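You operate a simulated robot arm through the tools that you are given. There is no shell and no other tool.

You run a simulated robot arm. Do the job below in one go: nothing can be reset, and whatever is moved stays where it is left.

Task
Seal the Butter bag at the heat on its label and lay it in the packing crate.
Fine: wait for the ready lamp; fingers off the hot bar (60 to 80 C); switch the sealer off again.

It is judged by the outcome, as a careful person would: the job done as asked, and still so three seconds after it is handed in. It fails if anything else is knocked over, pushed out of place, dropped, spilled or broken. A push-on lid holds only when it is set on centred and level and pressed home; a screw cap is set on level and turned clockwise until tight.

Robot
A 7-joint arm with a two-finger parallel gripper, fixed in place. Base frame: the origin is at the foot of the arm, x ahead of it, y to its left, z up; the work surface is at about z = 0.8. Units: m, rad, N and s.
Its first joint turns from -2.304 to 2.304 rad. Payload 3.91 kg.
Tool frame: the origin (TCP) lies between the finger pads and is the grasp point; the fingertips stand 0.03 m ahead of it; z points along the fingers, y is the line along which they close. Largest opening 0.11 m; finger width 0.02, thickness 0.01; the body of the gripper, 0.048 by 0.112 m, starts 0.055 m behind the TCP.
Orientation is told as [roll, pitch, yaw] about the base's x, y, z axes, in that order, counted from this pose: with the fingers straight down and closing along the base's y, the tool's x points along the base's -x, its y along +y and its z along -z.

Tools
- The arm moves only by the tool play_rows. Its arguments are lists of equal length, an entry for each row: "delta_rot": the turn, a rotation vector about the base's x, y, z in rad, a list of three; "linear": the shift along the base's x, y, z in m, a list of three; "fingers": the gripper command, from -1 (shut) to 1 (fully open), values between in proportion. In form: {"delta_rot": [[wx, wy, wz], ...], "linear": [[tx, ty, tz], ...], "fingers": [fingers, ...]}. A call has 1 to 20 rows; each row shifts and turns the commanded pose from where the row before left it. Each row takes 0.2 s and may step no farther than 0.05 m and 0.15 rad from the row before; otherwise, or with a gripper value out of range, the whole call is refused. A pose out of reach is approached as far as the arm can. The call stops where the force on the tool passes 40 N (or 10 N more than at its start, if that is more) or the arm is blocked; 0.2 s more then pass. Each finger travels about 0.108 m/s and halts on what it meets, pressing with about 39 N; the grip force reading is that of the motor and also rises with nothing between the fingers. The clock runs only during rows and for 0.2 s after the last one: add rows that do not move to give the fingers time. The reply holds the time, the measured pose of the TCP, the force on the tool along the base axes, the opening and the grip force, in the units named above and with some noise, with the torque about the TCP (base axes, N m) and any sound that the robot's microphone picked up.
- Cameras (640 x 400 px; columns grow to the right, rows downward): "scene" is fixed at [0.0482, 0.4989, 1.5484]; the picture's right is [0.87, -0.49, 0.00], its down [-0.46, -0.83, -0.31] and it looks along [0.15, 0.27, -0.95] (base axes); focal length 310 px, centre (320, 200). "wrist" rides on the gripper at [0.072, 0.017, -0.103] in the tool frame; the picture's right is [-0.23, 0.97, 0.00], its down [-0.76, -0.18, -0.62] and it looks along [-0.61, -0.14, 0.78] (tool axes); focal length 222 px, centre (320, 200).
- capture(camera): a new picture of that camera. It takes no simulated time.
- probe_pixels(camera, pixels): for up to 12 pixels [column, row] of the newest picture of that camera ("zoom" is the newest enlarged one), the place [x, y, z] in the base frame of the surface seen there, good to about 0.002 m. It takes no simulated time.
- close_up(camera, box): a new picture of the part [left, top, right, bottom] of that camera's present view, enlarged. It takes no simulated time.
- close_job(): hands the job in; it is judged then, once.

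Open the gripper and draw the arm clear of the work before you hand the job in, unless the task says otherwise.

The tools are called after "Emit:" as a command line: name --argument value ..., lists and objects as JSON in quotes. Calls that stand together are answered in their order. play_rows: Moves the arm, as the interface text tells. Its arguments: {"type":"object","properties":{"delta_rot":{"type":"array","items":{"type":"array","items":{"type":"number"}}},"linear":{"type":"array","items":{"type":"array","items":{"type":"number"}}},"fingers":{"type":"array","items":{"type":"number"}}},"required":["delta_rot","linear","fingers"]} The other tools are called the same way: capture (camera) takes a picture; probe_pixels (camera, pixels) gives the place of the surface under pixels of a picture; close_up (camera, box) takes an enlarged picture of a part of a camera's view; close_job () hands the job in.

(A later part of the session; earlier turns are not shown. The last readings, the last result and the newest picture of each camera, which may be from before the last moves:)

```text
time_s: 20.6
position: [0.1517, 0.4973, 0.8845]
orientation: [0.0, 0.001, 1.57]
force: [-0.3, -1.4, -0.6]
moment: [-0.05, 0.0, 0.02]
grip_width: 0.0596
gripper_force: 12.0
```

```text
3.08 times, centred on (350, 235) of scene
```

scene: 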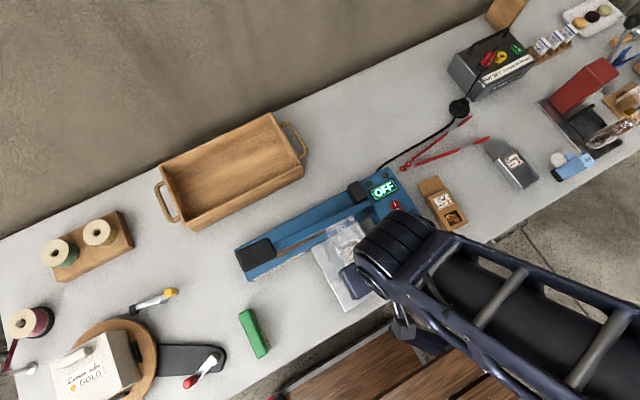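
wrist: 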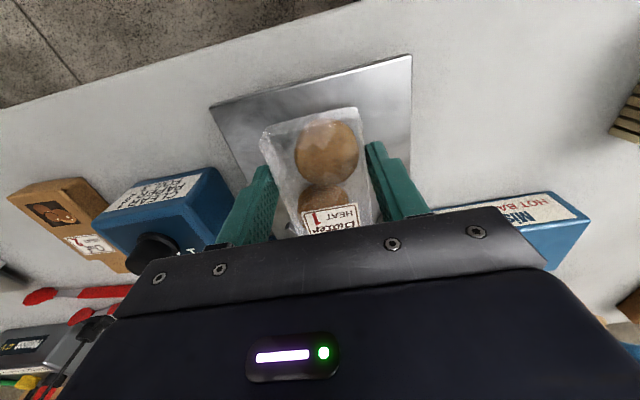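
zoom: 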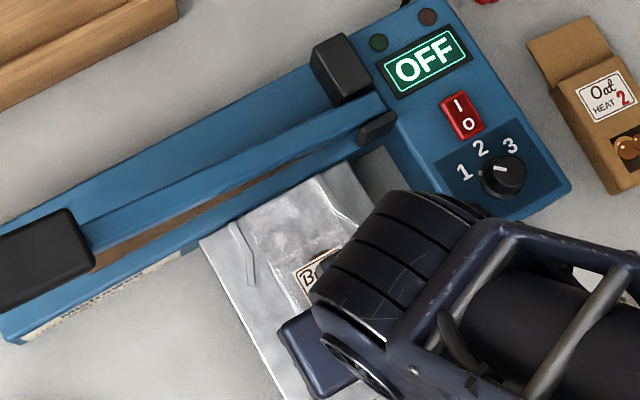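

The flap (zoom about (290,215)) is between the rails and just short of the jaw; the bag is about 7 mm above the plate. I slide it +y by 0.043 m under the jaw in small steps, slightly lower.

Emit:
play_rows --delta_rot '[[0, 0, 0], [0, 0, 0], [0, 0, 0], [0, 0, 0], [0, 0, 0], [0, 0, 0]]' --linear '[[-0.0012, 0.01, -0.0015], [0, 0.01, 0], [0, 0.01, 0], [0, 0.008, 0], [0, 0.005, 0], [0, 0, 0]]' --fingers '[-0.1, -0.1, -0.1, -0.1, -0.1, -0.1]'

Emit:
close_up --camera "scene" --box '[290, 170, 410, 300]'

Emit:
capture --camera "wrist"

```text
time_s: 22.0
position: [0.1496, 0.5422, 0.8824]
orientation: [-0.001, -0.002, 1.57]
force: [0.2, -0.2, -1.5]
moment: [-0.03, 0.01, 0.02]
grip_width: 0.0597
gripper_force: 11.8
```

```text
3.08 times, centred on (350, 235) of scene
```

zoom: 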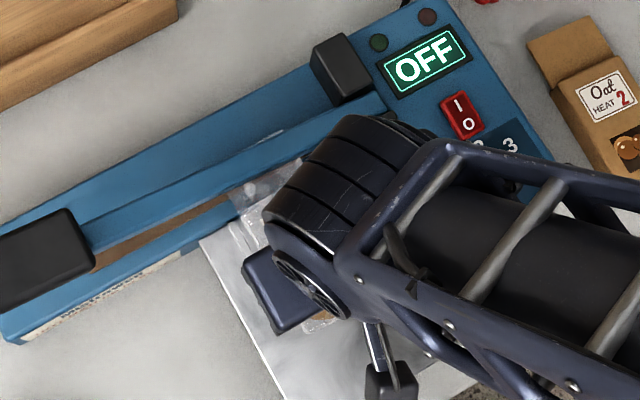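

```text
taken
```

wrist: 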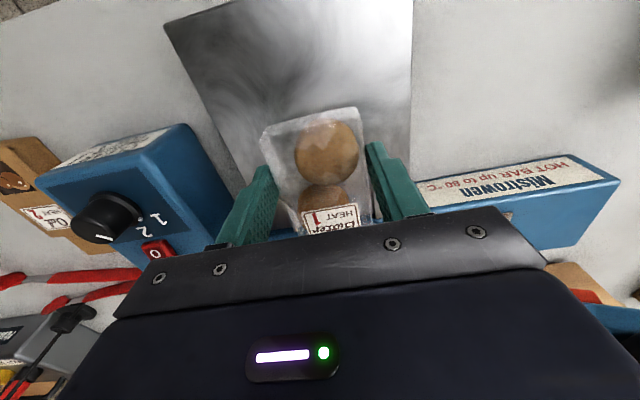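

The flap now passes under the jaw (its end shows behind the jaw at zoom (275,135)), and nothing touches. I lower the bag the last 5 mm onto the plate.

Emit:
play_rows --delta_rot '[[0, 0, 0], [0, 0, 0], [0, 0, 0]]' --linear '[[0, 0, -0.003], [0, 0, -0.002], [0, 0, 0]]' --fingers '[-0.1, -0.1, -0.1]'

```text
time_s: 22.8
position: [0.1506, 0.5409, 0.8774]
orientation: [0.0, -0.001, 1.57]
force: [0.3, -0.1, -1.7]
moment: [-0.01, 0.0, 0.0]
grip_width: 0.0598
gripper_force: 11.7
```

The load still hangs from the gripper (Fz -1.7 N), so I lower another 1.5 mm and check.

Emit:
play_rows --delta_rot '[[0, 0, 0], [0, 0, 0], [0, 0, 0]]' --linear '[[0, 0, -0.001], [0, 0, -0.0005], [0, 0, 0]]' --fingers '[-0.1, -0.1, -0.1]'

```text
time_s: 23.6
position: [0.1507, 0.5413, 0.8767]
orientation: [0.0, 0.001, 1.571]
force: [2.0, -0.4, 8.3]
moment: [0.0, -0.05, -0.03]
grip_width: 0.0598
gripper_force: 11.7
```

Contact with the plate (Fz +8 N). I open the fingers gently and rise straight up.

Emit:
play_rows --delta_rot '[[0, 0, 0], [0, 0, 0], [0, 0, 0], [0, 0, 0], [0, 0, 0], [0, 0, 0], [0, 0, 0]]' --linear '[[0, 0, 0], [0, 0, 0], [0, 0, 0], [0, 0, 0.015], [0, 0, 0.03], [0, 0, 0.04], [0, 0, 0]]' --fingers '[0.2, 0.4, 0.4, 0.4, 0.4, 0.4, 0.4]'

Emit:
capture --camera "wrist"

```text
time_s: 25.2
position: [0.1495, 0.5422, 0.9614]
orientation: [0.001, 0.001, 1.571]
force: [-0.6, 0.9, -0.3]
moment: [0.0, 0.01, 0.01]
grip_width: 0.0768
gripper_force: 0.1
```

```text
taken
```

wrist: 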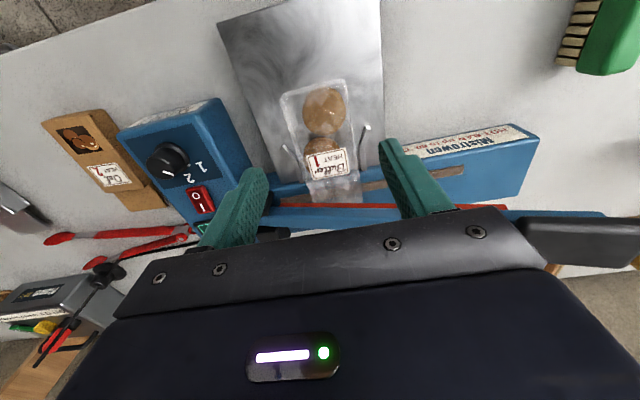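

The bag lies on the plate between the rails with its flap over the strip. I enlarge to verify its position.

Emit:
close_up --camera "wrist" --box '[250, 70, 410, 220]'

Emit:
close_up --camera "scene" --box '[290, 170, 410, 300]'

```text
2.67 times, centred on (330, 145) of wrist
```

zoom: 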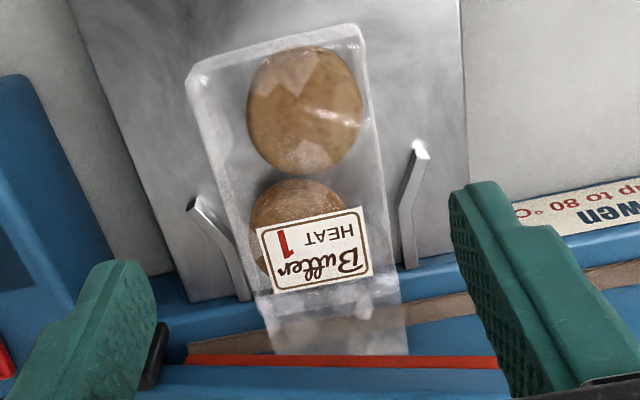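

```text
3.08 times, centred on (350, 235) of scene
```

zoom: 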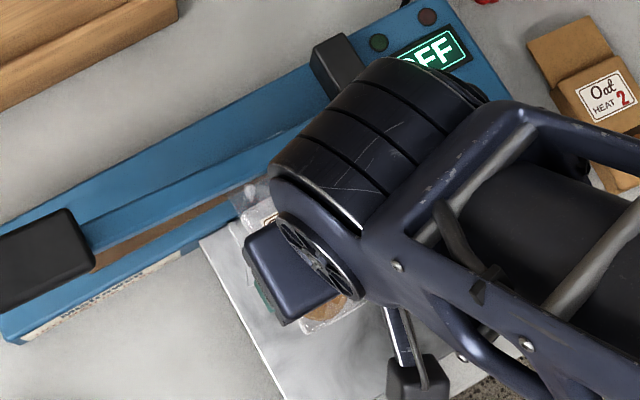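

The bag body lies between the rails and the flap spans the strip well past it. Now I rise, shut the fingers, and move above the rocker's "I" end (0.298, 0.602).

Emit:
play_rows --delta_rot '[[0, 0, 0], [0, 0, 0], [0, 0, 0], [0, 0, 0], [0, 0, 0], [0, 0, 0], [0, 0, 0], [0, 0, 0]]' --linear '[[0, 0, 0.04], [0.02, 0.01, 0.03], [0.045, 0.02, 0], [0.045, 0.02, 0], [0.0385, 0.01, -0.02], [0, 0, -0.05], [0, 0, -0.03], [0, 0, 0]]' --fingers '[0.4, 0, -1, -1, -1, -1, -1, -1]'

Emit:
capture --camera "wrist"

Emit:
close_up --camera "scene" --box '[330, 150, 450, 260]'

```text
time_s: 27.0
position: [0.2989, 0.6022, 0.9315]
orientation: [0.0, 0.0, 1.57]
force: [0.4, -0.1, -0.5]
moment: [0.01, -0.03, -0.01]
grip_width: 0.0001
gripper_force: 37.5
```

```text
taken
```

wrist: 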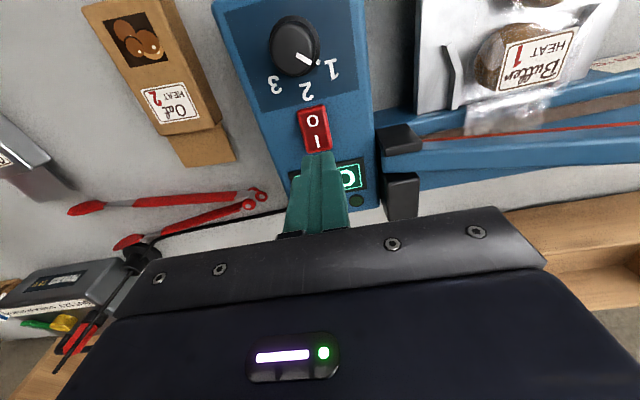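

```text
3.64 times, centred on (390, 205) of scene
```

zoom: 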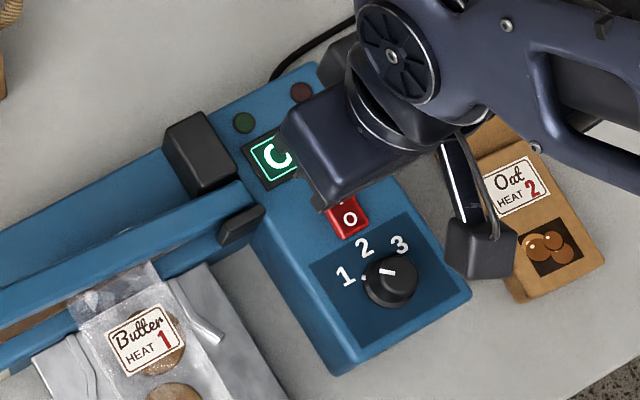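

The shut fingertips stand over the "I" end of the rocker ((315,150) in wrist). I lower toward it in fine steps to press.

Emit:
play_rows --delta_rot '[[0, 0, 0], [0, 0, 0], [0, 0, 0], [0, 0, 0], [0, 0, 0], [0, 0, 0]]' --linear '[[0, 0, -0.012], [0, 0, -0.01], [0, 0, -0.004], [0, 0, -0.002], [0, 0, -0.002], [0, 0, -0.002]]' --fingers '[-1, -1, -1, -1, -1, -1]'

Emit:
close_up --camera "scene" --box '[330, 150, 450, 260]'

Emit:
capture --camera "wrist"

```text
time_s: 28.4
position: [0.2981, 0.6015, 0.9009]
orientation: [-0.001, -0.003, 1.571]
force: [0.9, 1.1, 27.6]
moment: [-0.22, 0.01, 0.0]
grip_width: 0.0
gripper_force: 37.7
```

```text
3.64 times, centred on (390, 205) of scene
```

zoom: 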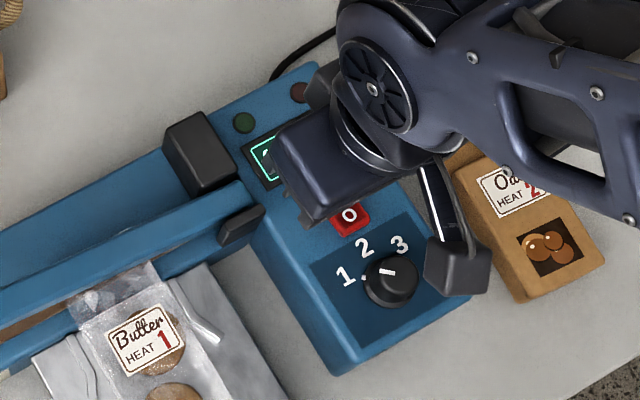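

```text
taken
```

wrist: 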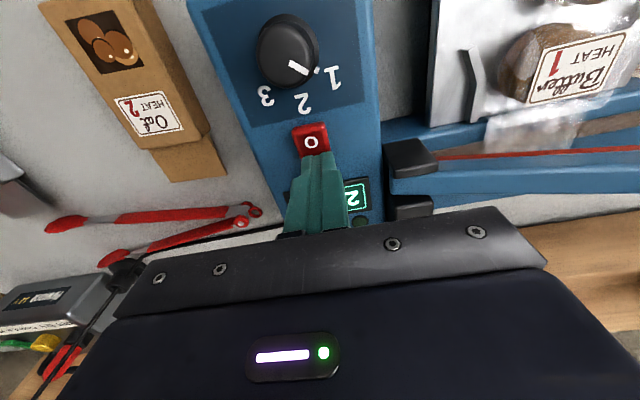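

The rocker took 28 N and the display changed (a digit at (353,195)). I lift off and read the display and lamps.

Emit:
play_rows --delta_rot '[[0, 0, 0], [0, 0, 0], [0, 0, 0], [0, 0, 0], [0, 0, 0]]' --linear '[[0, 0, 0.02], [0, 0, 0.04], [0, 0, 0.04], [0.03, -0.04, 0.02], [0, -0.04, 0]]' --fingers '[-1, -1, -1, -1, -1]'

Emit:
close_up --camera "scene" --box '[330, 150, 450, 260]'

Emit:
close_up --camera "wrist" --box '[240, 60, 440, 240]'

```text
refused: row 4 steps farther than a row can; nothing moved
```

```text
3.64 times, centred on (390, 205) of scene
```

zoom: 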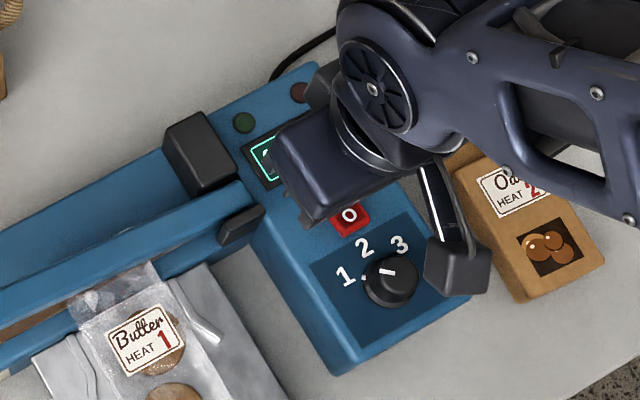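

```text
2.22 times, centred on (340, 150) of wrist
```

zoom: 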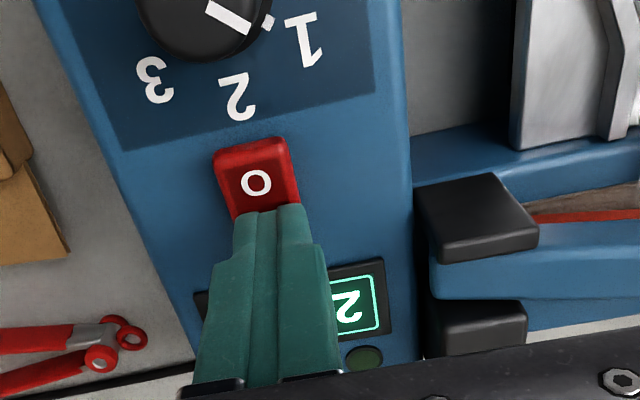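

That step was refused for its length, so nothing moved. I lift off with smaller steps and back away to read the display.

Emit:
play_rows --delta_rot '[[0, 0, 0], [0, 0, 0], [0, 0, 0], [0, 0, 0], [0, 0, 0]]' --linear '[[0, 0, 0.02], [0, 0, 0.04], [0, 0, 0.04], [0.02, -0.03, 0.02], [0.02, -0.04, 0]]' --fingers '[-1, -1, -1, -1, -1]'

Emit:
close_up --camera "scene" --box '[330, 150, 450, 260]'

Emit:
capture --camera "wrist"

```text
time_s: 29.6
position: [0.3388, 0.5311, 1.0189]
orientation: [0.0, 0.002, 1.572]
force: [0.2, 0.5, 0.1]
moment: [0.02, -0.05, 0.01]
grip_width: 0.0
gripper_force: 37.1
```

```text
3.64 times, centred on (390, 205) of scene
```

zoom: 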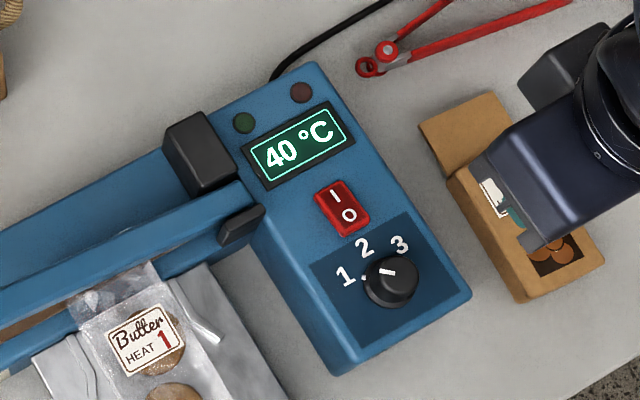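

```text
taken
```

wrist: 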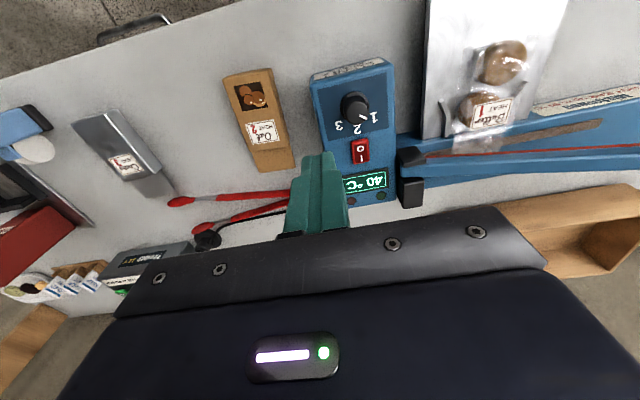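

The sealer is on and heating: 40 °C, lamps dark. I probe the handle pad while it warms up.

Emit:
close_up --camera "scene" --box '[225, 190, 385, 300]'

Emit:
probe_pixels --camera "zoom" --pixels '[[55, 225], [165, 190], [205, 260], [90, 305], [130, 250], [230, 210], [260, 290], [120, 325], [380, 120], [30, 210], [200, 235], [60, 260]]'

```text
3.64 times, centred on (305, 245) of scene
```

zoom: 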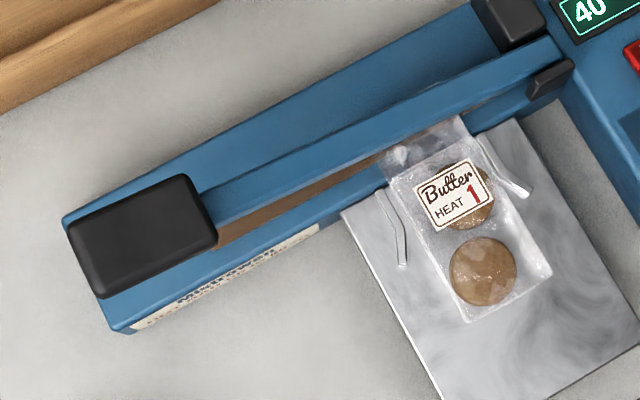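

```text
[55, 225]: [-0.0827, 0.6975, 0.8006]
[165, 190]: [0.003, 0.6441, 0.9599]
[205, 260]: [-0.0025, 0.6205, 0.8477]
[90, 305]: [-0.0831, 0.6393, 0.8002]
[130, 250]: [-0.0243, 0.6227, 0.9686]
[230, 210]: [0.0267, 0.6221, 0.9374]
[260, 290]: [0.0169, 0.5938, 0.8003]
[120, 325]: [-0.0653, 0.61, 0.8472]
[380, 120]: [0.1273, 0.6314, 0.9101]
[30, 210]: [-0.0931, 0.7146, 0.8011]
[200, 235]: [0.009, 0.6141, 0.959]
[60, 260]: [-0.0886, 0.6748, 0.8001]
```

The bag sits well with the mouth under the jaw, and the pad centre is about (-0.02, 0.628, 0.968). I move the shut fingers above the pad (z≈1.04) and wait there.

Emit:
play_rows --delta_rot '[[0, 0, 0], [0, 0, 0], [0, 0, 0], [0, 0, 0], [0, 0, 0], [0, 0, 0], [0, 0, 0], [0, 0, 0], [0, 0, 0], [0, 0, 0], [0, 0, 0]]' --linear '[[-0.02, 0, 0.04], [-0.04, 0.011, 0], [-0.04, 0.011, 0], [-0.04, 0.011, 0], [-0.04, 0.011, 0], [-0.04, 0.011, 0], [-0.04, 0.011, 0], [-0.04, 0.011, 0], [-0.04, 0.011, 0], [-0.019, 0.009, -0.02], [0, 0, 0]]' --fingers '[-1, -1, -1, -1, -1, -1, -1, -1, -1, -1, -1]'

Emit:
capture --camera "scene"

Emit:
capture --camera "wrist"

Emit:
close_up --camera "scene" --box '[330, 150, 450, 260]'

```text
time_s: 32.0
position: [-0.0215, 0.6285, 1.0393]
orientation: [0.001, 0.0, 1.571]
force: [0.0, -0.2, 0.3]
moment: [0.04, -0.01, 0.0]
grip_width: 0.0
gripper_force: 38.0
```

```text
taken
```

scene: 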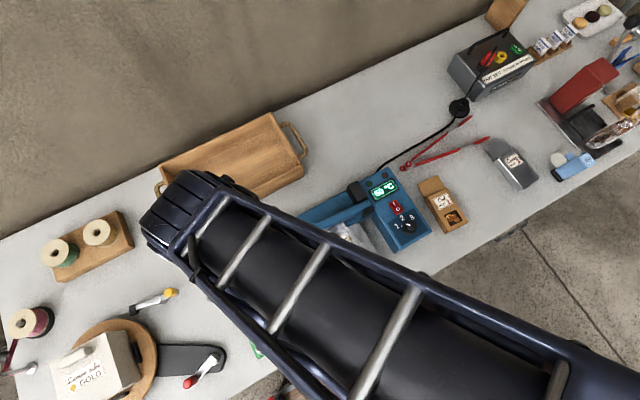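

```text
taken
```

wrist: 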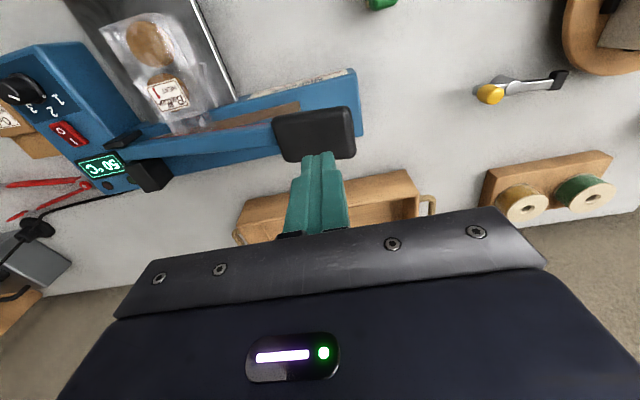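

```text
3.64 times, centred on (390, 205) of scene
```

zoom: 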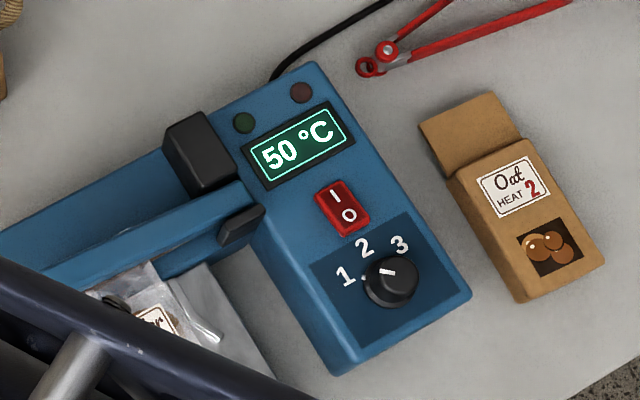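

50 °C and both lamps still dark, while the display and lamps remain visible. I wait here with still rows.

Emit:
play_rows --delta_rot '[[0, 0, 0], [0, 0, 0], [0, 0, 0], [0, 0, 0], [0, 0, 0], [0, 0, 0], [0, 0, 0], [0, 0, 0], [0, 0, 0], [0, 0, 0], [0, 0, 0], [0, 0, 0]]' --linear '[[0, 0, 0], [0, 0, 0], [0, 0, 0], [0, 0, 0], [0, 0, 0], [0, 0, 0], [0, 0, 0], [0, 0, 0], [0, 0, 0], [0, 0, 0], [0, 0, 0], [0, 0, 0]]' --fingers '[-1, -1, -1, -1, -1, -1, -1, -1, -1, -1, -1, -1]'

Emit:
close_up --camera "scene" --box '[330, 150, 450, 260]'

```text
time_s: 34.6
position: [-0.0206, 0.6288, 1.0394]
orientation: [0.001, -0.001, 1.572]
force: [-0.1, 0.1, 0.5]
moment: [0.0, 0.01, 0.0]
grip_width: 0.0001
gripper_force: 37.0
```

```text
3.64 times, centred on (390, 205) of scene
```

zoom: 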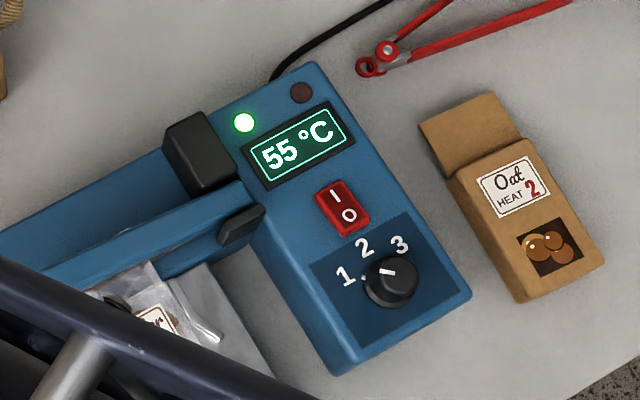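

The green lamp lit at 55 °C. I wait a bit more to see that it stays lit and the temperature settles at the setting for heat 1.

Emit:
play_rows --delta_rot '[[0, 0, 0], [0, 0, 0], [0, 0, 0], [0, 0, 0], [0, 0, 0], [0, 0, 0], [0, 0, 0], [0, 0, 0], [0, 0, 0], [0, 0, 0], [0, 0, 0], [0, 0, 0], [0, 0, 0], [0, 0, 0], [0, 0, 0]]' --linear '[[0, 0, 0], [0, 0, 0], [0, 0, 0], [0, 0, 0], [0, 0, 0], [0, 0, 0], [0, 0, 0], [0, 0, 0], [0, 0, 0], [0, 0, 0], [0, 0, 0], [0, 0, 0], [0, 0, 0], [0, 0, 0], [0, 0, 0]]' --fingers '[-1, -1, -1, -1, -1, -1, -1, -1, -1, -1, -1, -1, -1, -1, -1]'

Emit:
close_up --camera "scene" --box '[330, 150, 450, 260]'

```text
time_s: 37.8
position: [-0.0212, 0.6283, 1.0378]
orientation: [0.001, -0.001, 1.571]
force: [0.0, -0.5, -0.5]
moment: [0.03, 0.02, -0.02]
grip_width: 0.0
gripper_force: 37.7
```

```text
3.64 times, centred on (390, 205) of scene
```

zoom: 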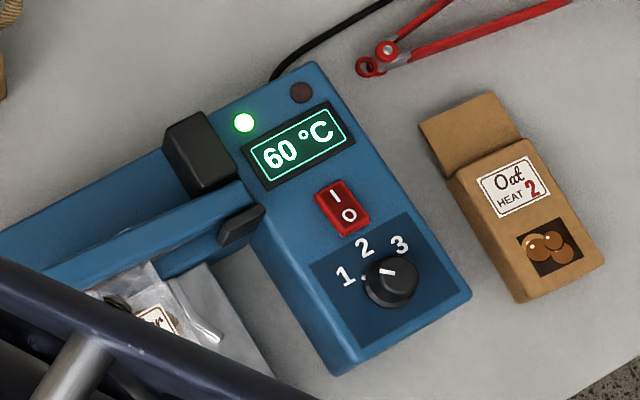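

60 °C with the ready lamp steady: heat 1 is right. I lower the shut fingers onto the pad and press it down along its arc in 1 cm steps.

Emit:
play_rows --delta_rot '[[0, 0, 0], [0, 0, 0], [0, 0, 0], [0, 0, 0], [0, 0, 0], [0, 0, 0], [0, 0, 0]]' --linear '[[0, 0, -0.03], [0, 0, -0.01], [-0.001, 0, -0.01], [-0.002, 0, -0.01], [-0.002, 0, -0.01], [-0.002, 0, -0.01], [-0.002, 0, -0.01]]' --fingers '[-1, -1, -1, -1, -1, -1, -1]'

Emit:
capture --camera "wrist"

Emit:
close_up --camera "scene" --box '[330, 150, 450, 260]'

```text
time_s: 39.4
position: [-0.0298, 0.6279, 0.9492]
orientation: [0.0, 0.002, 1.572]
force: [0.4, 0.0, -0.1]
moment: [-0.03, -0.05, 0.0]
grip_width: 0.0
gripper_force: 38.1
```

```text
taken
```

wrist: 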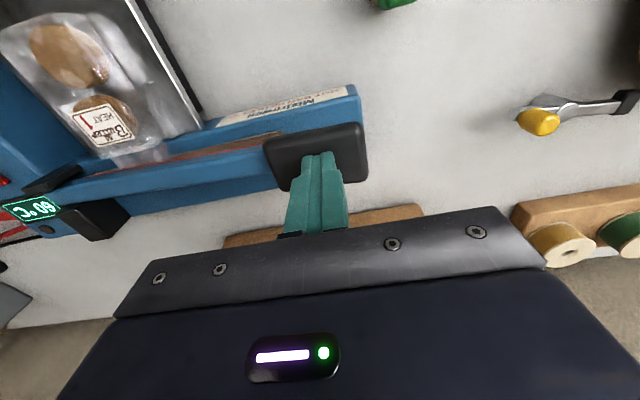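

```text
3.64 times, centred on (390, 205) of scene
```

zoom: 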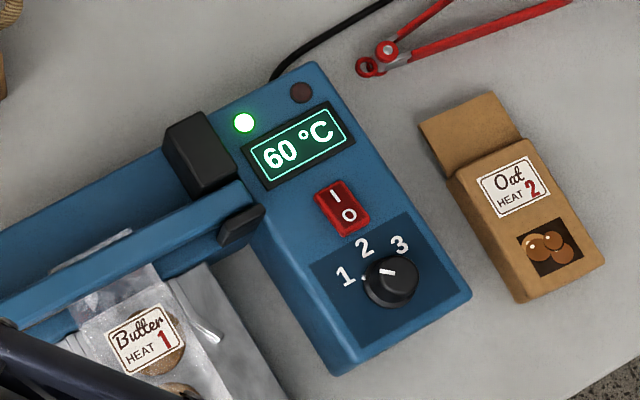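

The jaw is following down with almost no force, and the flap end now shows behind it at (95,245). I keep pressing in smaller steps until the jaw bears on the bar.

Emit:
play_rows --delta_rot '[[0, 0, 0], [0, 0, 0], [0, 0, 0], [0, 0, 0], [0, 0, 0], [0, 0, 0]]' --linear '[[-0.001, 0, -0.01], [-0.001, 0, -0.005], [-0.001, 0, -0.005], [0, 0, -0.005], [0, 0, -0.003], [0, 0, -0.003]]' --fingers '[-1, -1, -1, -1, -1, -1]'

Emit:
close_up --camera "scene" --box '[330, 150, 450, 260]'

Emit:
capture --camera "wrist"

```text
time_s: 40.3
position: [-0.0319, 0.6295, 0.9329]
orientation: [0.0, -0.003, 1.569]
force: [6.5, -15.1, 27.3]
moment: [-0.58, 0.0, 0.11]
grip_width: 0.0
gripper_force: 37.8
stopped in row 4: the force on the tool passed its limit at 48 N (the readings are from after the stop); the commanded pose is now the measured one
```

```text
3.64 times, centred on (390, 205) of scene
```

zoom: 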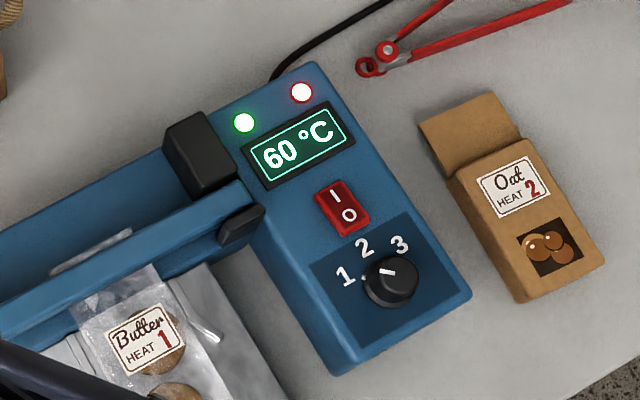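

```text
taken
```

wrist: 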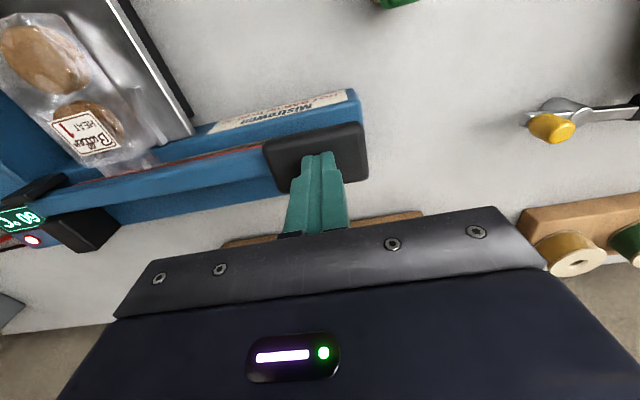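

The jaw is down on the flap with 27 N and the red (sealing) lamp is lit. I hold still here for a second and look again.

Emit:
play_rows --delta_rot '[[0, 0, 0], [0, 0, 0], [0, 0, 0], [0, 0, 0], [0, 0, 0]]' --linear '[[0, 0, 0], [0, 0, 0], [0, 0, 0], [0, 0, 0], [0, 0, 0]]' --fingers '[-1, -1, -1, -1, -1]'

Emit:
close_up --camera "scene" --box '[330, 150, 450, 260]'

```text
time_s: 41.5
position: [-0.0316, 0.6289, 0.9324]
orientation: [0.001, -0.004, 1.572]
force: [4.1, -8.9, 36.0]
moment: [-0.37, 0.02, 0.05]
grip_width: 0.0
gripper_force: 37.8
```

```text
3.64 times, centred on (390, 205) of scene
```

zoom: 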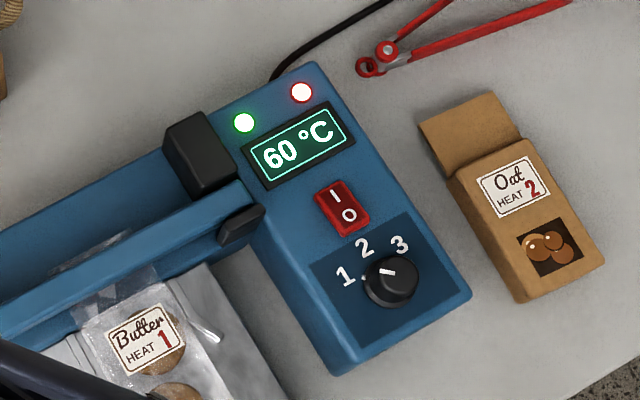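

The red lamp is still on with 36 N on the pad; I keep holding without moving.

Emit:
play_rows --delta_rot '[[0, 0, 0], [0, 0, 0], [0, 0, 0], [0, 0, 0], [0, 0, 0]]' --linear '[[0, 0, 0], [0, 0, 0], [0, 0, 0], [0, 0, 0], [0, 0, 0]]' --fingers '[-1, -1, -1, -1, -1]'

Emit:
close_up --camera "scene" --box '[330, 150, 450, 260]'

```text
time_s: 42.7
position: [-0.0317, 0.6289, 0.9327]
orientation: [0.0, -0.006, 1.571]
force: [3.1, -0.5, 39.4]
moment: [-0.16, 0.14, -0.01]
grip_width: 0.0
gripper_force: 37.2
```

```text
3.64 times, centred on (390, 205) of scene
```

zoom: 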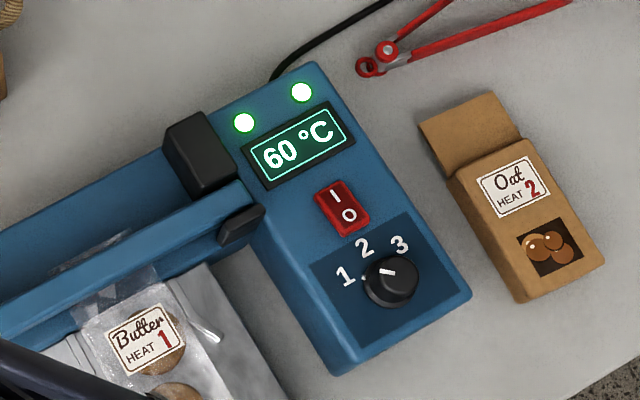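

The second lamp has turned from red to green: the seal is done. I let the jaw up, rising slowly back along the arc.

Emit:
play_rows --delta_rot '[[0, 0, 0], [0, 0, 0], [0, 0, 0], [0, 0, 0], [0, 0, 0], [0, 0, 0], [0, 0, 0], [0, 0, 0]]' --linear '[[0, 0, 0.005], [0, 0, 0.01], [0.001, 0, 0.01], [0.001, 0, 0.01], [0.002, 0, 0.015], [0.002, 0, 0.02], [0, 0, 0.03], [0, 0, 0]]' --fingers '[-1, -1, -1, -1, -1, -1, -1, -1]'

Emit:
capture --camera "scene"

Emit:
capture --camera "wrist"

Emit:
close_up --camera "scene" --box '[330, 150, 450, 260]'

```text
time_s: 44.5
position: [-0.0264, 0.6286, 1.0322]
orientation: [0.0, -0.005, 1.571]
force: [-0.7, 0.3, -0.3]
moment: [0.02, 0.0, 0.02]
grip_width: 0.0
gripper_force: 37.8
```

```text
taken
```

scene: 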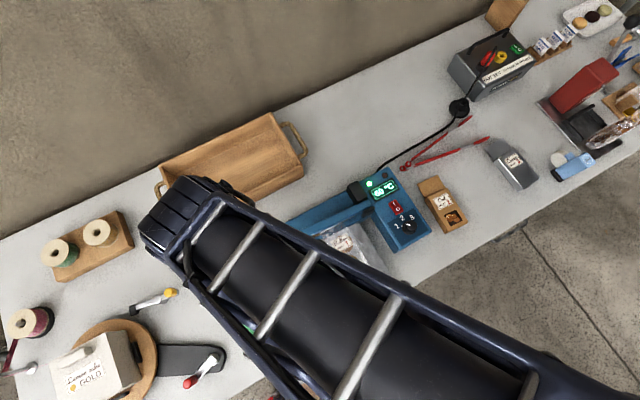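

```text
taken
```

wrist: 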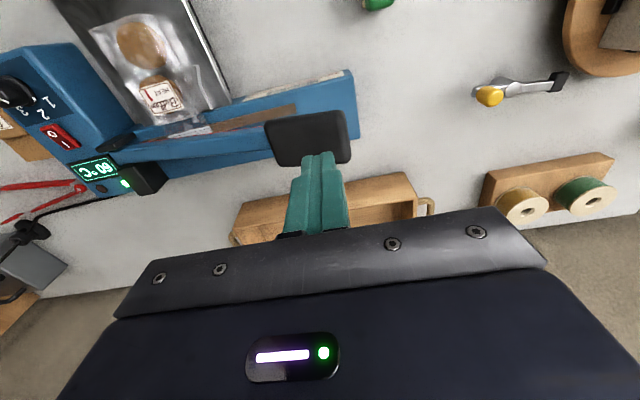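

```text
3.64 times, centred on (390, 205) of scene
```

zoom: 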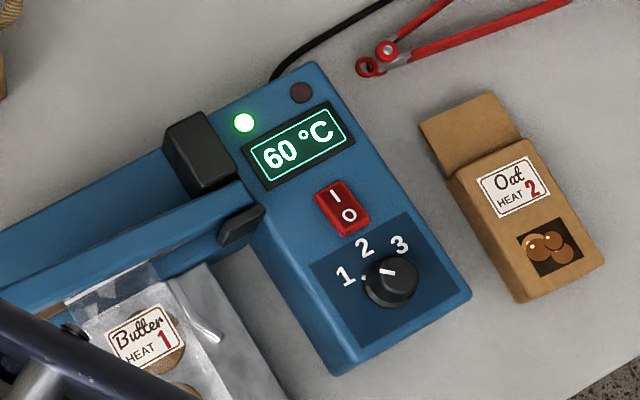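

The jaw sprung back open and the bag's edge shows a seal; the machine still reads 60 °C. Now I move to the rocker's "O" end (0.298, 0.578) to switch it off.

Emit:
play_rows --delta_rot '[[0, 0, 0], [0, 0, 0], [0, 0, 0], [0, 0, 0], [0, 0, 0], [0, 0, 0], [0, 0, 0], [0, 0, 0], [0, 0, 0], [0, 0, 0], [0, 0, 0], [0, 0, 0], [0, 0, 0]]' --linear '[[0, 0, 0.03], [0.0406, -0.0063, 0], [0.0406, -0.0063, 0], [0.0406, -0.0063, 0], [0.0406, -0.0063, 0], [0.0406, -0.0063, 0], [0.0406, -0.0063, 0], [0.0406, -0.0063, 0], [0.0406, -0.0063, 0], [0, 0, -0.045], [0, 0, -0.045], [0, 0, -0.04], [0, 0, 0]]' --fingers '[-1, -1, -1, -1, -1, -1, -1, -1, -1, -1, -1, -1, -1]'

Emit:
capture --camera "wrist"

```text
time_s: 47.3
position: [0.2996, 0.5791, 0.9303]
orientation: [0.001, -0.005, 1.572]
force: [0.2, -0.6, -0.2]
moment: [-0.01, -0.02, 0.0]
grip_width: 0.0
gripper_force: 37.9
```

```text
taken
```

wrist: 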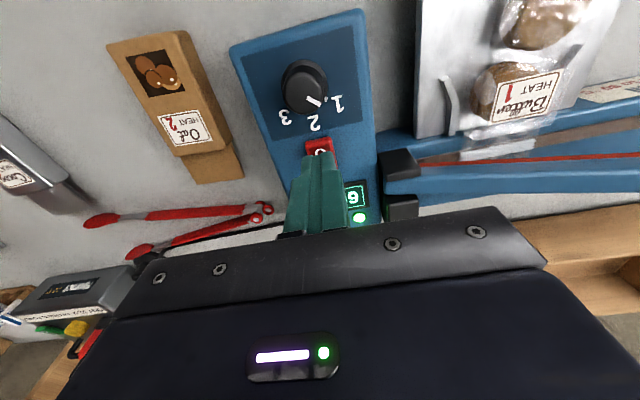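

The tips are over the "O" end. I press down in the same fine steps.

Emit:
play_rows --delta_rot '[[0, 0, 0], [0, 0, 0], [0, 0, 0], [0, 0, 0], [0, 0, 0], [0, 0, 0]]' --linear '[[-0.001, -0.001, -0.012], [0, 0, -0.01], [0, 0, -0.004], [0, 0, -0.002], [0, 0, -0.002], [0, 0, -0.001]]' --fingers '[-1, -1, -1, -1, -1, -1]'

Emit:
close_up --camera "wrist" --box '[240, 60, 440, 240]'

```text
time_s: 48.7
position: [0.2983, 0.5766, 0.8997]
orientation: [0.001, -0.002, 1.571]
force: [-2.3, -5.7, 16.0]
moment: [0.02, 0.07, -0.02]
grip_width: 0.0
gripper_force: 37.5
```

```text
2.22 times, centred on (340, 150) of wrist
```

zoom: 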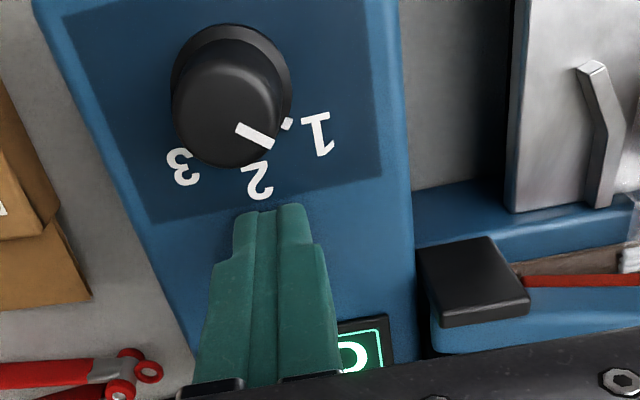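

The display now shows a round letter ("O" of OFF, at (355,358)). I lift off and confirm.

Emit:
play_rows --delta_rot '[[0, 0, 0], [0, 0, 0], [0, 0, 0], [0, 0, 0], [0, 0, 0], [0, 0, 0]]' --linear '[[0, 0, 0.02], [0, 0, 0.04], [0, 0, 0.04], [-0.02, -0.03, 0.02], [-0.02, -0.03, 0], [-0.02, -0.02, 0]]' --fingers '[-1, -1, -1, -1, -0.2, 0.4]'

Emit:
close_up --camera "scene" --box '[330, 150, 450, 260]'

Emit:
capture --camera "wrist"

```text
time_s: 50.1
position: [0.238, 0.4981, 1.0197]
orientation: [0.0, -0.002, 1.571]
force: [0.6, 0.2, 0.2]
moment: [-0.01, 0.03, 0.02]
grip_width: 0.0767
gripper_force: 0.0
```

```text
3.64 times, centred on (390, 205) of scene
```

zoom: 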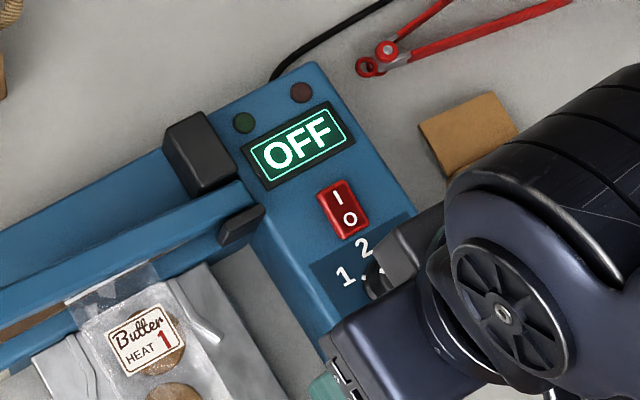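

```text
taken
```

wrist: 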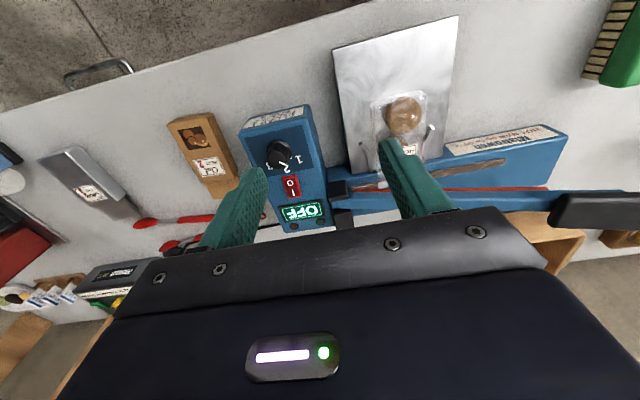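

The sealer reads OFF with both lamps dark. I check where the bag lies now and measure the crate interior.

Emit:
close_up --camera "scene" --box '[140, 100, 320, 240]'

Emit:
probe_pixels --camera "zoom" --pixels '[[185, 235], [140, 260], [420, 50], [455, 170], [160, 355], [300, 200], [450, 230], [90, 240], [430, 130], [250, 170], [330, 270], [200, 290]]'

Emit:
close_up --camera "scene" --box '[290, 190, 410, 310]'

```text
2.86 times, centred on (230, 170) of scene
```

zoom: 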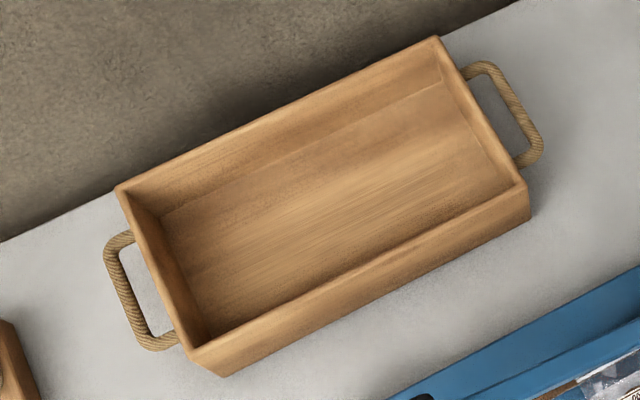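

```text
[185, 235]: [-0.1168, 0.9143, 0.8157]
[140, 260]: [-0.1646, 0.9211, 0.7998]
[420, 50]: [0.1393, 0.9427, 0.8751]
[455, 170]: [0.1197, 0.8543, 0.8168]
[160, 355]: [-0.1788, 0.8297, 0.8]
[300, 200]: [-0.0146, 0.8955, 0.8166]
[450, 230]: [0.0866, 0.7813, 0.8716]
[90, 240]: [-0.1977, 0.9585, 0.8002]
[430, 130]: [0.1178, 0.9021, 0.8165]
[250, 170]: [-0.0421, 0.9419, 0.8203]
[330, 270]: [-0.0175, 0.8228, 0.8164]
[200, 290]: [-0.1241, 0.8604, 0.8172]
```

```text
3.33 times, centred on (350, 250) of scene
```

zoom: 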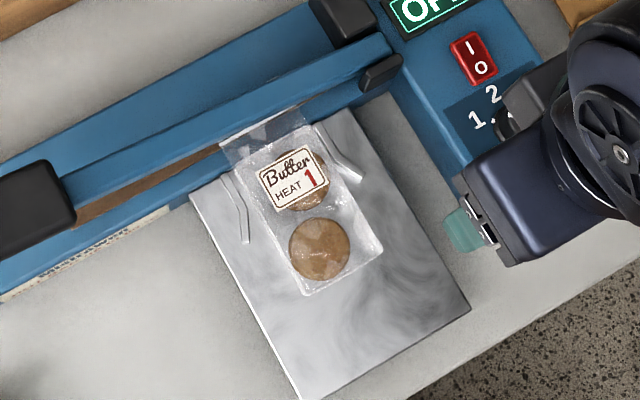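

The crate floor is z≈0.8165 with interior about x -0.13…0.13, y 0.79…0.945, and the bag still lies aligned with y on the plate. I probe the crate edges more and move above the bag.

Emit:
play_rows --delta_rot '[[0, 0, 0], [0, 0, 0], [0, 0, 0], [0, 0, 0]]' --linear '[[-0.044, 0.012, 0], [-0.044, 0.02, -0.01], [0, 0.01, -0.04], [0, 0, 0]]' --fingers '[0.45, 0.45, 0.45, 0.45]'

Emit:
capture --camera "wrist"

Emit:
close_up --camera "scene" --box '[140, 100, 320, 240]'

Emit:
probe_pixels --camera "zoom" --pixels '[[212, 350], [360, 282], [515, 195], [128, 198], [280, 118], [432, 48], [215, 330], [500, 178], [165, 225], [440, 92], [160, 280], [480, 120]]'

```text
time_s: 51.1
position: [0.1493, 0.5391, 0.9699]
orientation: [0.001, -0.002, 1.572]
force: [0.1, 0.3, 0.9]
moment: [0.01, 0.04, 0.02]
grip_width: 0.0796
gripper_force: 0.1
```

```text
taken
```

wrist: 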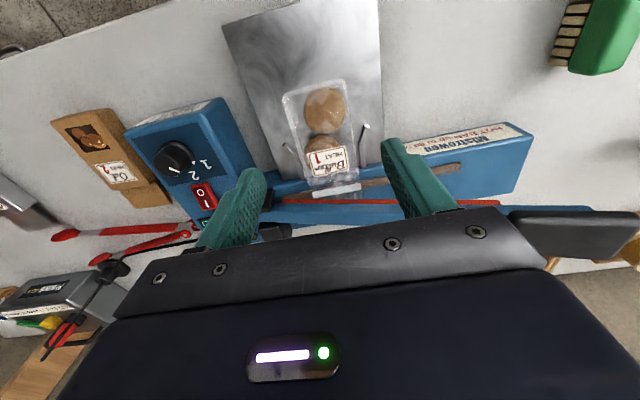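

```text
2.86 times, centred on (230, 170) of scene
```

zoom: 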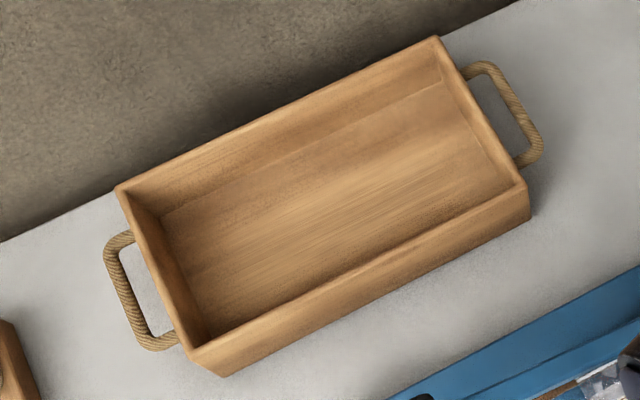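

```text
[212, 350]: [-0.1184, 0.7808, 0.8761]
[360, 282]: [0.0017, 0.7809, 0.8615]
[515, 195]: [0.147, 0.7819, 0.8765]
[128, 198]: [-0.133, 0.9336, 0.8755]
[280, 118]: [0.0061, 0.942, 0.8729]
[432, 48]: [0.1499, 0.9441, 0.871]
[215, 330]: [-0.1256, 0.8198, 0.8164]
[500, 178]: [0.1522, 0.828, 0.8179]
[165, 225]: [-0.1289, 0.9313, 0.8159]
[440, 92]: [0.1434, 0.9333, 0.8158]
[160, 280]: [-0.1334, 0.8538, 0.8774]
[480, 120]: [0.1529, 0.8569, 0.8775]
```

The crate is axis-aligned, interior centre about (0.010, 0.863), walls up to z≈0.877. In the wrist view the bag is centred between the fingers and a seal band shows at (338,190); I enlarge it.

Emit:
close_up --camera "wrist" --box '[260, 70, 400, 215]'

```text
2.76 times, centred on (330, 142) of wrist
```

zoom: 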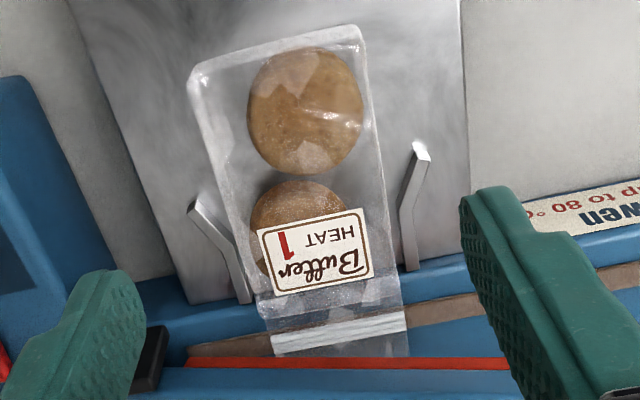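

A white seal band runs across the full flap where the bar pressed. I descend around the bag body to z≈0.878 (well away from the bar at y=0.63).

Emit:
play_rows --delta_rot '[[0, 0, 0], [0, 0, 0], [0, 0, 0], [0, 0, 0], [0, 0, 0]]' --linear '[[0.0005, -0.001, -0.03], [0, 0, -0.03], [0, 0, -0.02], [0, 0, -0.012], [0, 0, 0]]' --fingers '[0.45, 0.45, 0.45, 0.45, 0.45]'

Emit:
capture --camera "wrist"

```text
time_s: 52.3
position: [0.1518, 0.538, 0.8768]
orientation: [0.0, -0.004, 1.571]
force: [-0.1, 0.0, -1.0]
moment: [-0.04, 0.01, -0.03]
grip_width: 0.0796
gripper_force: 0.0
```

```text
taken
```

wrist: 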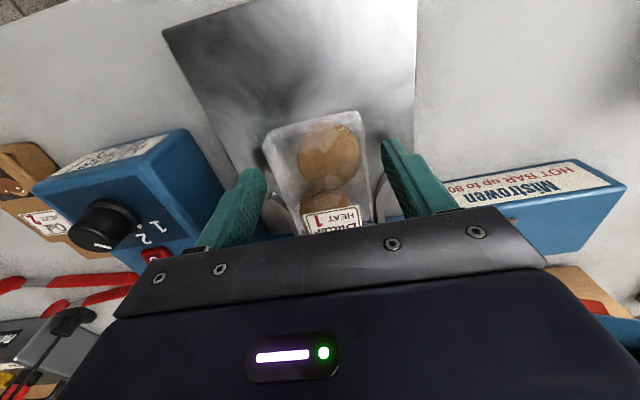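

The bag lies between the fingers. I close gently on it as before.

Emit:
play_rows --delta_rot '[[0, 0, 0], [0, 0, 0], [0, 0, 0], [0, 0, 0]]' --linear '[[0, 0, 0], [0, 0, 0], [0, 0, 0], [0, 0, 0]]' --fingers '[0.2, 0.0, -0.1, -0.1]'

```text
time_s: 53.3
position: [0.1505, 0.5377, 0.878]
orientation: [0.001, -0.002, 1.571]
force: [-0.2, 0.0, 0.4]
moment: [-0.11, -0.08, 0.01]
grip_width: 0.0597
gripper_force: 12.2
```

Held at 0.0597 m. I lift 4 mm, draw the flap back out from under the jaw (-y 0.042), then raise.

Emit:
play_rows --delta_rot '[[0, 0, 0], [0, 0, 0], [0, 0, 0], [0, 0, 0], [0, 0, 0], [0, 0, 0], [0, 0, 0], [0, 0, 0]]' --linear '[[0, 0, 0.004], [0, -0.01, 0.001], [0, -0.011, 0], [0, -0.011, 0], [0, -0.01, 0], [0, 0, 0.01], [0, 0, 0.02], [0, 0, 0]]' --fingers '[-0.1, -0.1, -0.1, -0.1, -0.1, -0.1, -0.1, -0.1]'

Emit:
capture --camera "wrist"

Emit:
close_up --camera "scene" --box '[225, 160, 425, 300]'

```text
time_s: 55.1
position: [0.1502, 0.4975, 0.9132]
orientation: [0.001, -0.003, 1.57]
force: [-1.0, -0.1, -1.7]
moment: [0.0, 0.0, -0.02]
grip_width: 0.0599
gripper_force: 12.1
```

```text
taken
```

wrist: 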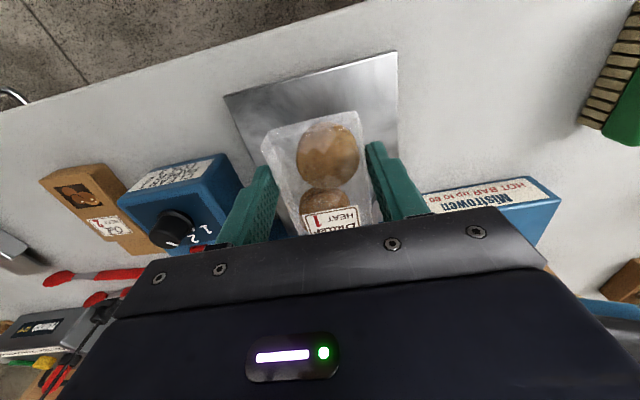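

```text
2.86 times, centred on (325, 230) of scene
```

zoom: 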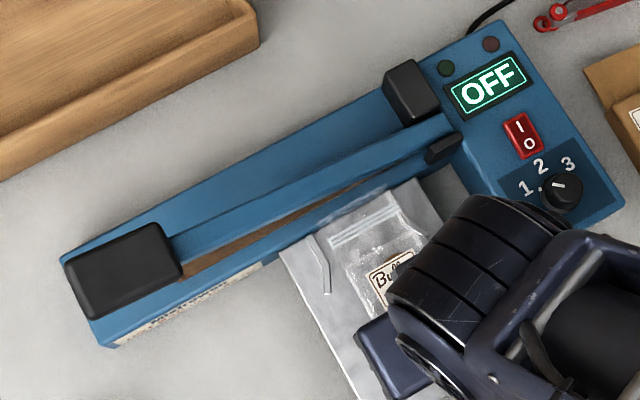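

The bag is clear, with the seal line visible across its flap at (365,215). I raise to z≈1.06, then swing over the crate to (-0.028, 0.863) while turning -90° so the bag lies along the crate.

Emit:
play_rows --delta_rot '[[0, 0, 0], [0, 0, 0], [0, 0, 0], [0, 0, 0], [0, 0, -0.1309], [0, 0, -0.1309], [0, 0, -0.1309], [0, 0, -0.1309], [0, 0, -0.1309], [0, 0, -0.1309], [0, 0, -0.1309], [0, 0, -0.1309], [0, 0, -0.1309], [0, 0, -0.1309], [0, 0, -0.1309], [0, 0, -0.1309], [0, 0, 0]]' --linear '[[0, 0, 0.035], [0, 0, 0.04], [0, 0, 0.04], [0, 0, 0.035], [-0.0148, 0.0305, 0], [-0.0148, 0.0305, 0], [-0.0148, 0.0305, 0], [-0.0148, 0.0305, 0], [-0.0148, 0.0305, 0], [-0.0148, 0.0305, 0], [-0.0148, 0.0305, 0], [-0.0148, 0.0305, 0], [-0.0148, 0.0305, 0], [-0.0148, 0.0305, 0], [-0.0148, 0.0305, 0], [-0.0148, 0.0305, 0], [0, 0, 0]]' --fingers '[-0.1, -0.1, -0.1, -0.1, -0.1, -0.1, -0.1, -0.1, -0.1, -0.1, -0.1, -0.1, -0.1, -0.1, -0.1, -0.1, -0.1]'

Emit:
capture --camera "scene"

Emit:
capture --camera "wrist"

```text
time_s: 58.7
position: [-0.0278, 0.8615, 1.0632]
orientation: [0.0, -0.003, -0.001]
force: [0.2, 0.1, -1.3]
moment: [-0.01, 0.02, 0.0]
grip_width: 0.0596
gripper_force: 11.9
```

```text
taken
```

scene: 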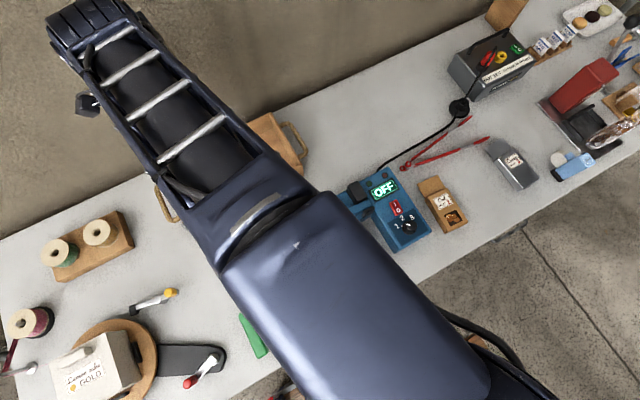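

```text
taken
```

wrist: 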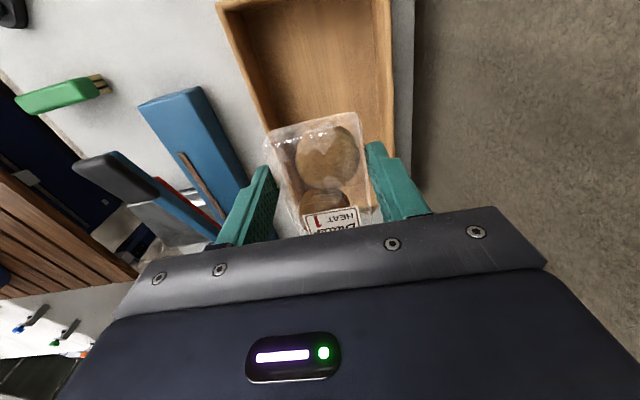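

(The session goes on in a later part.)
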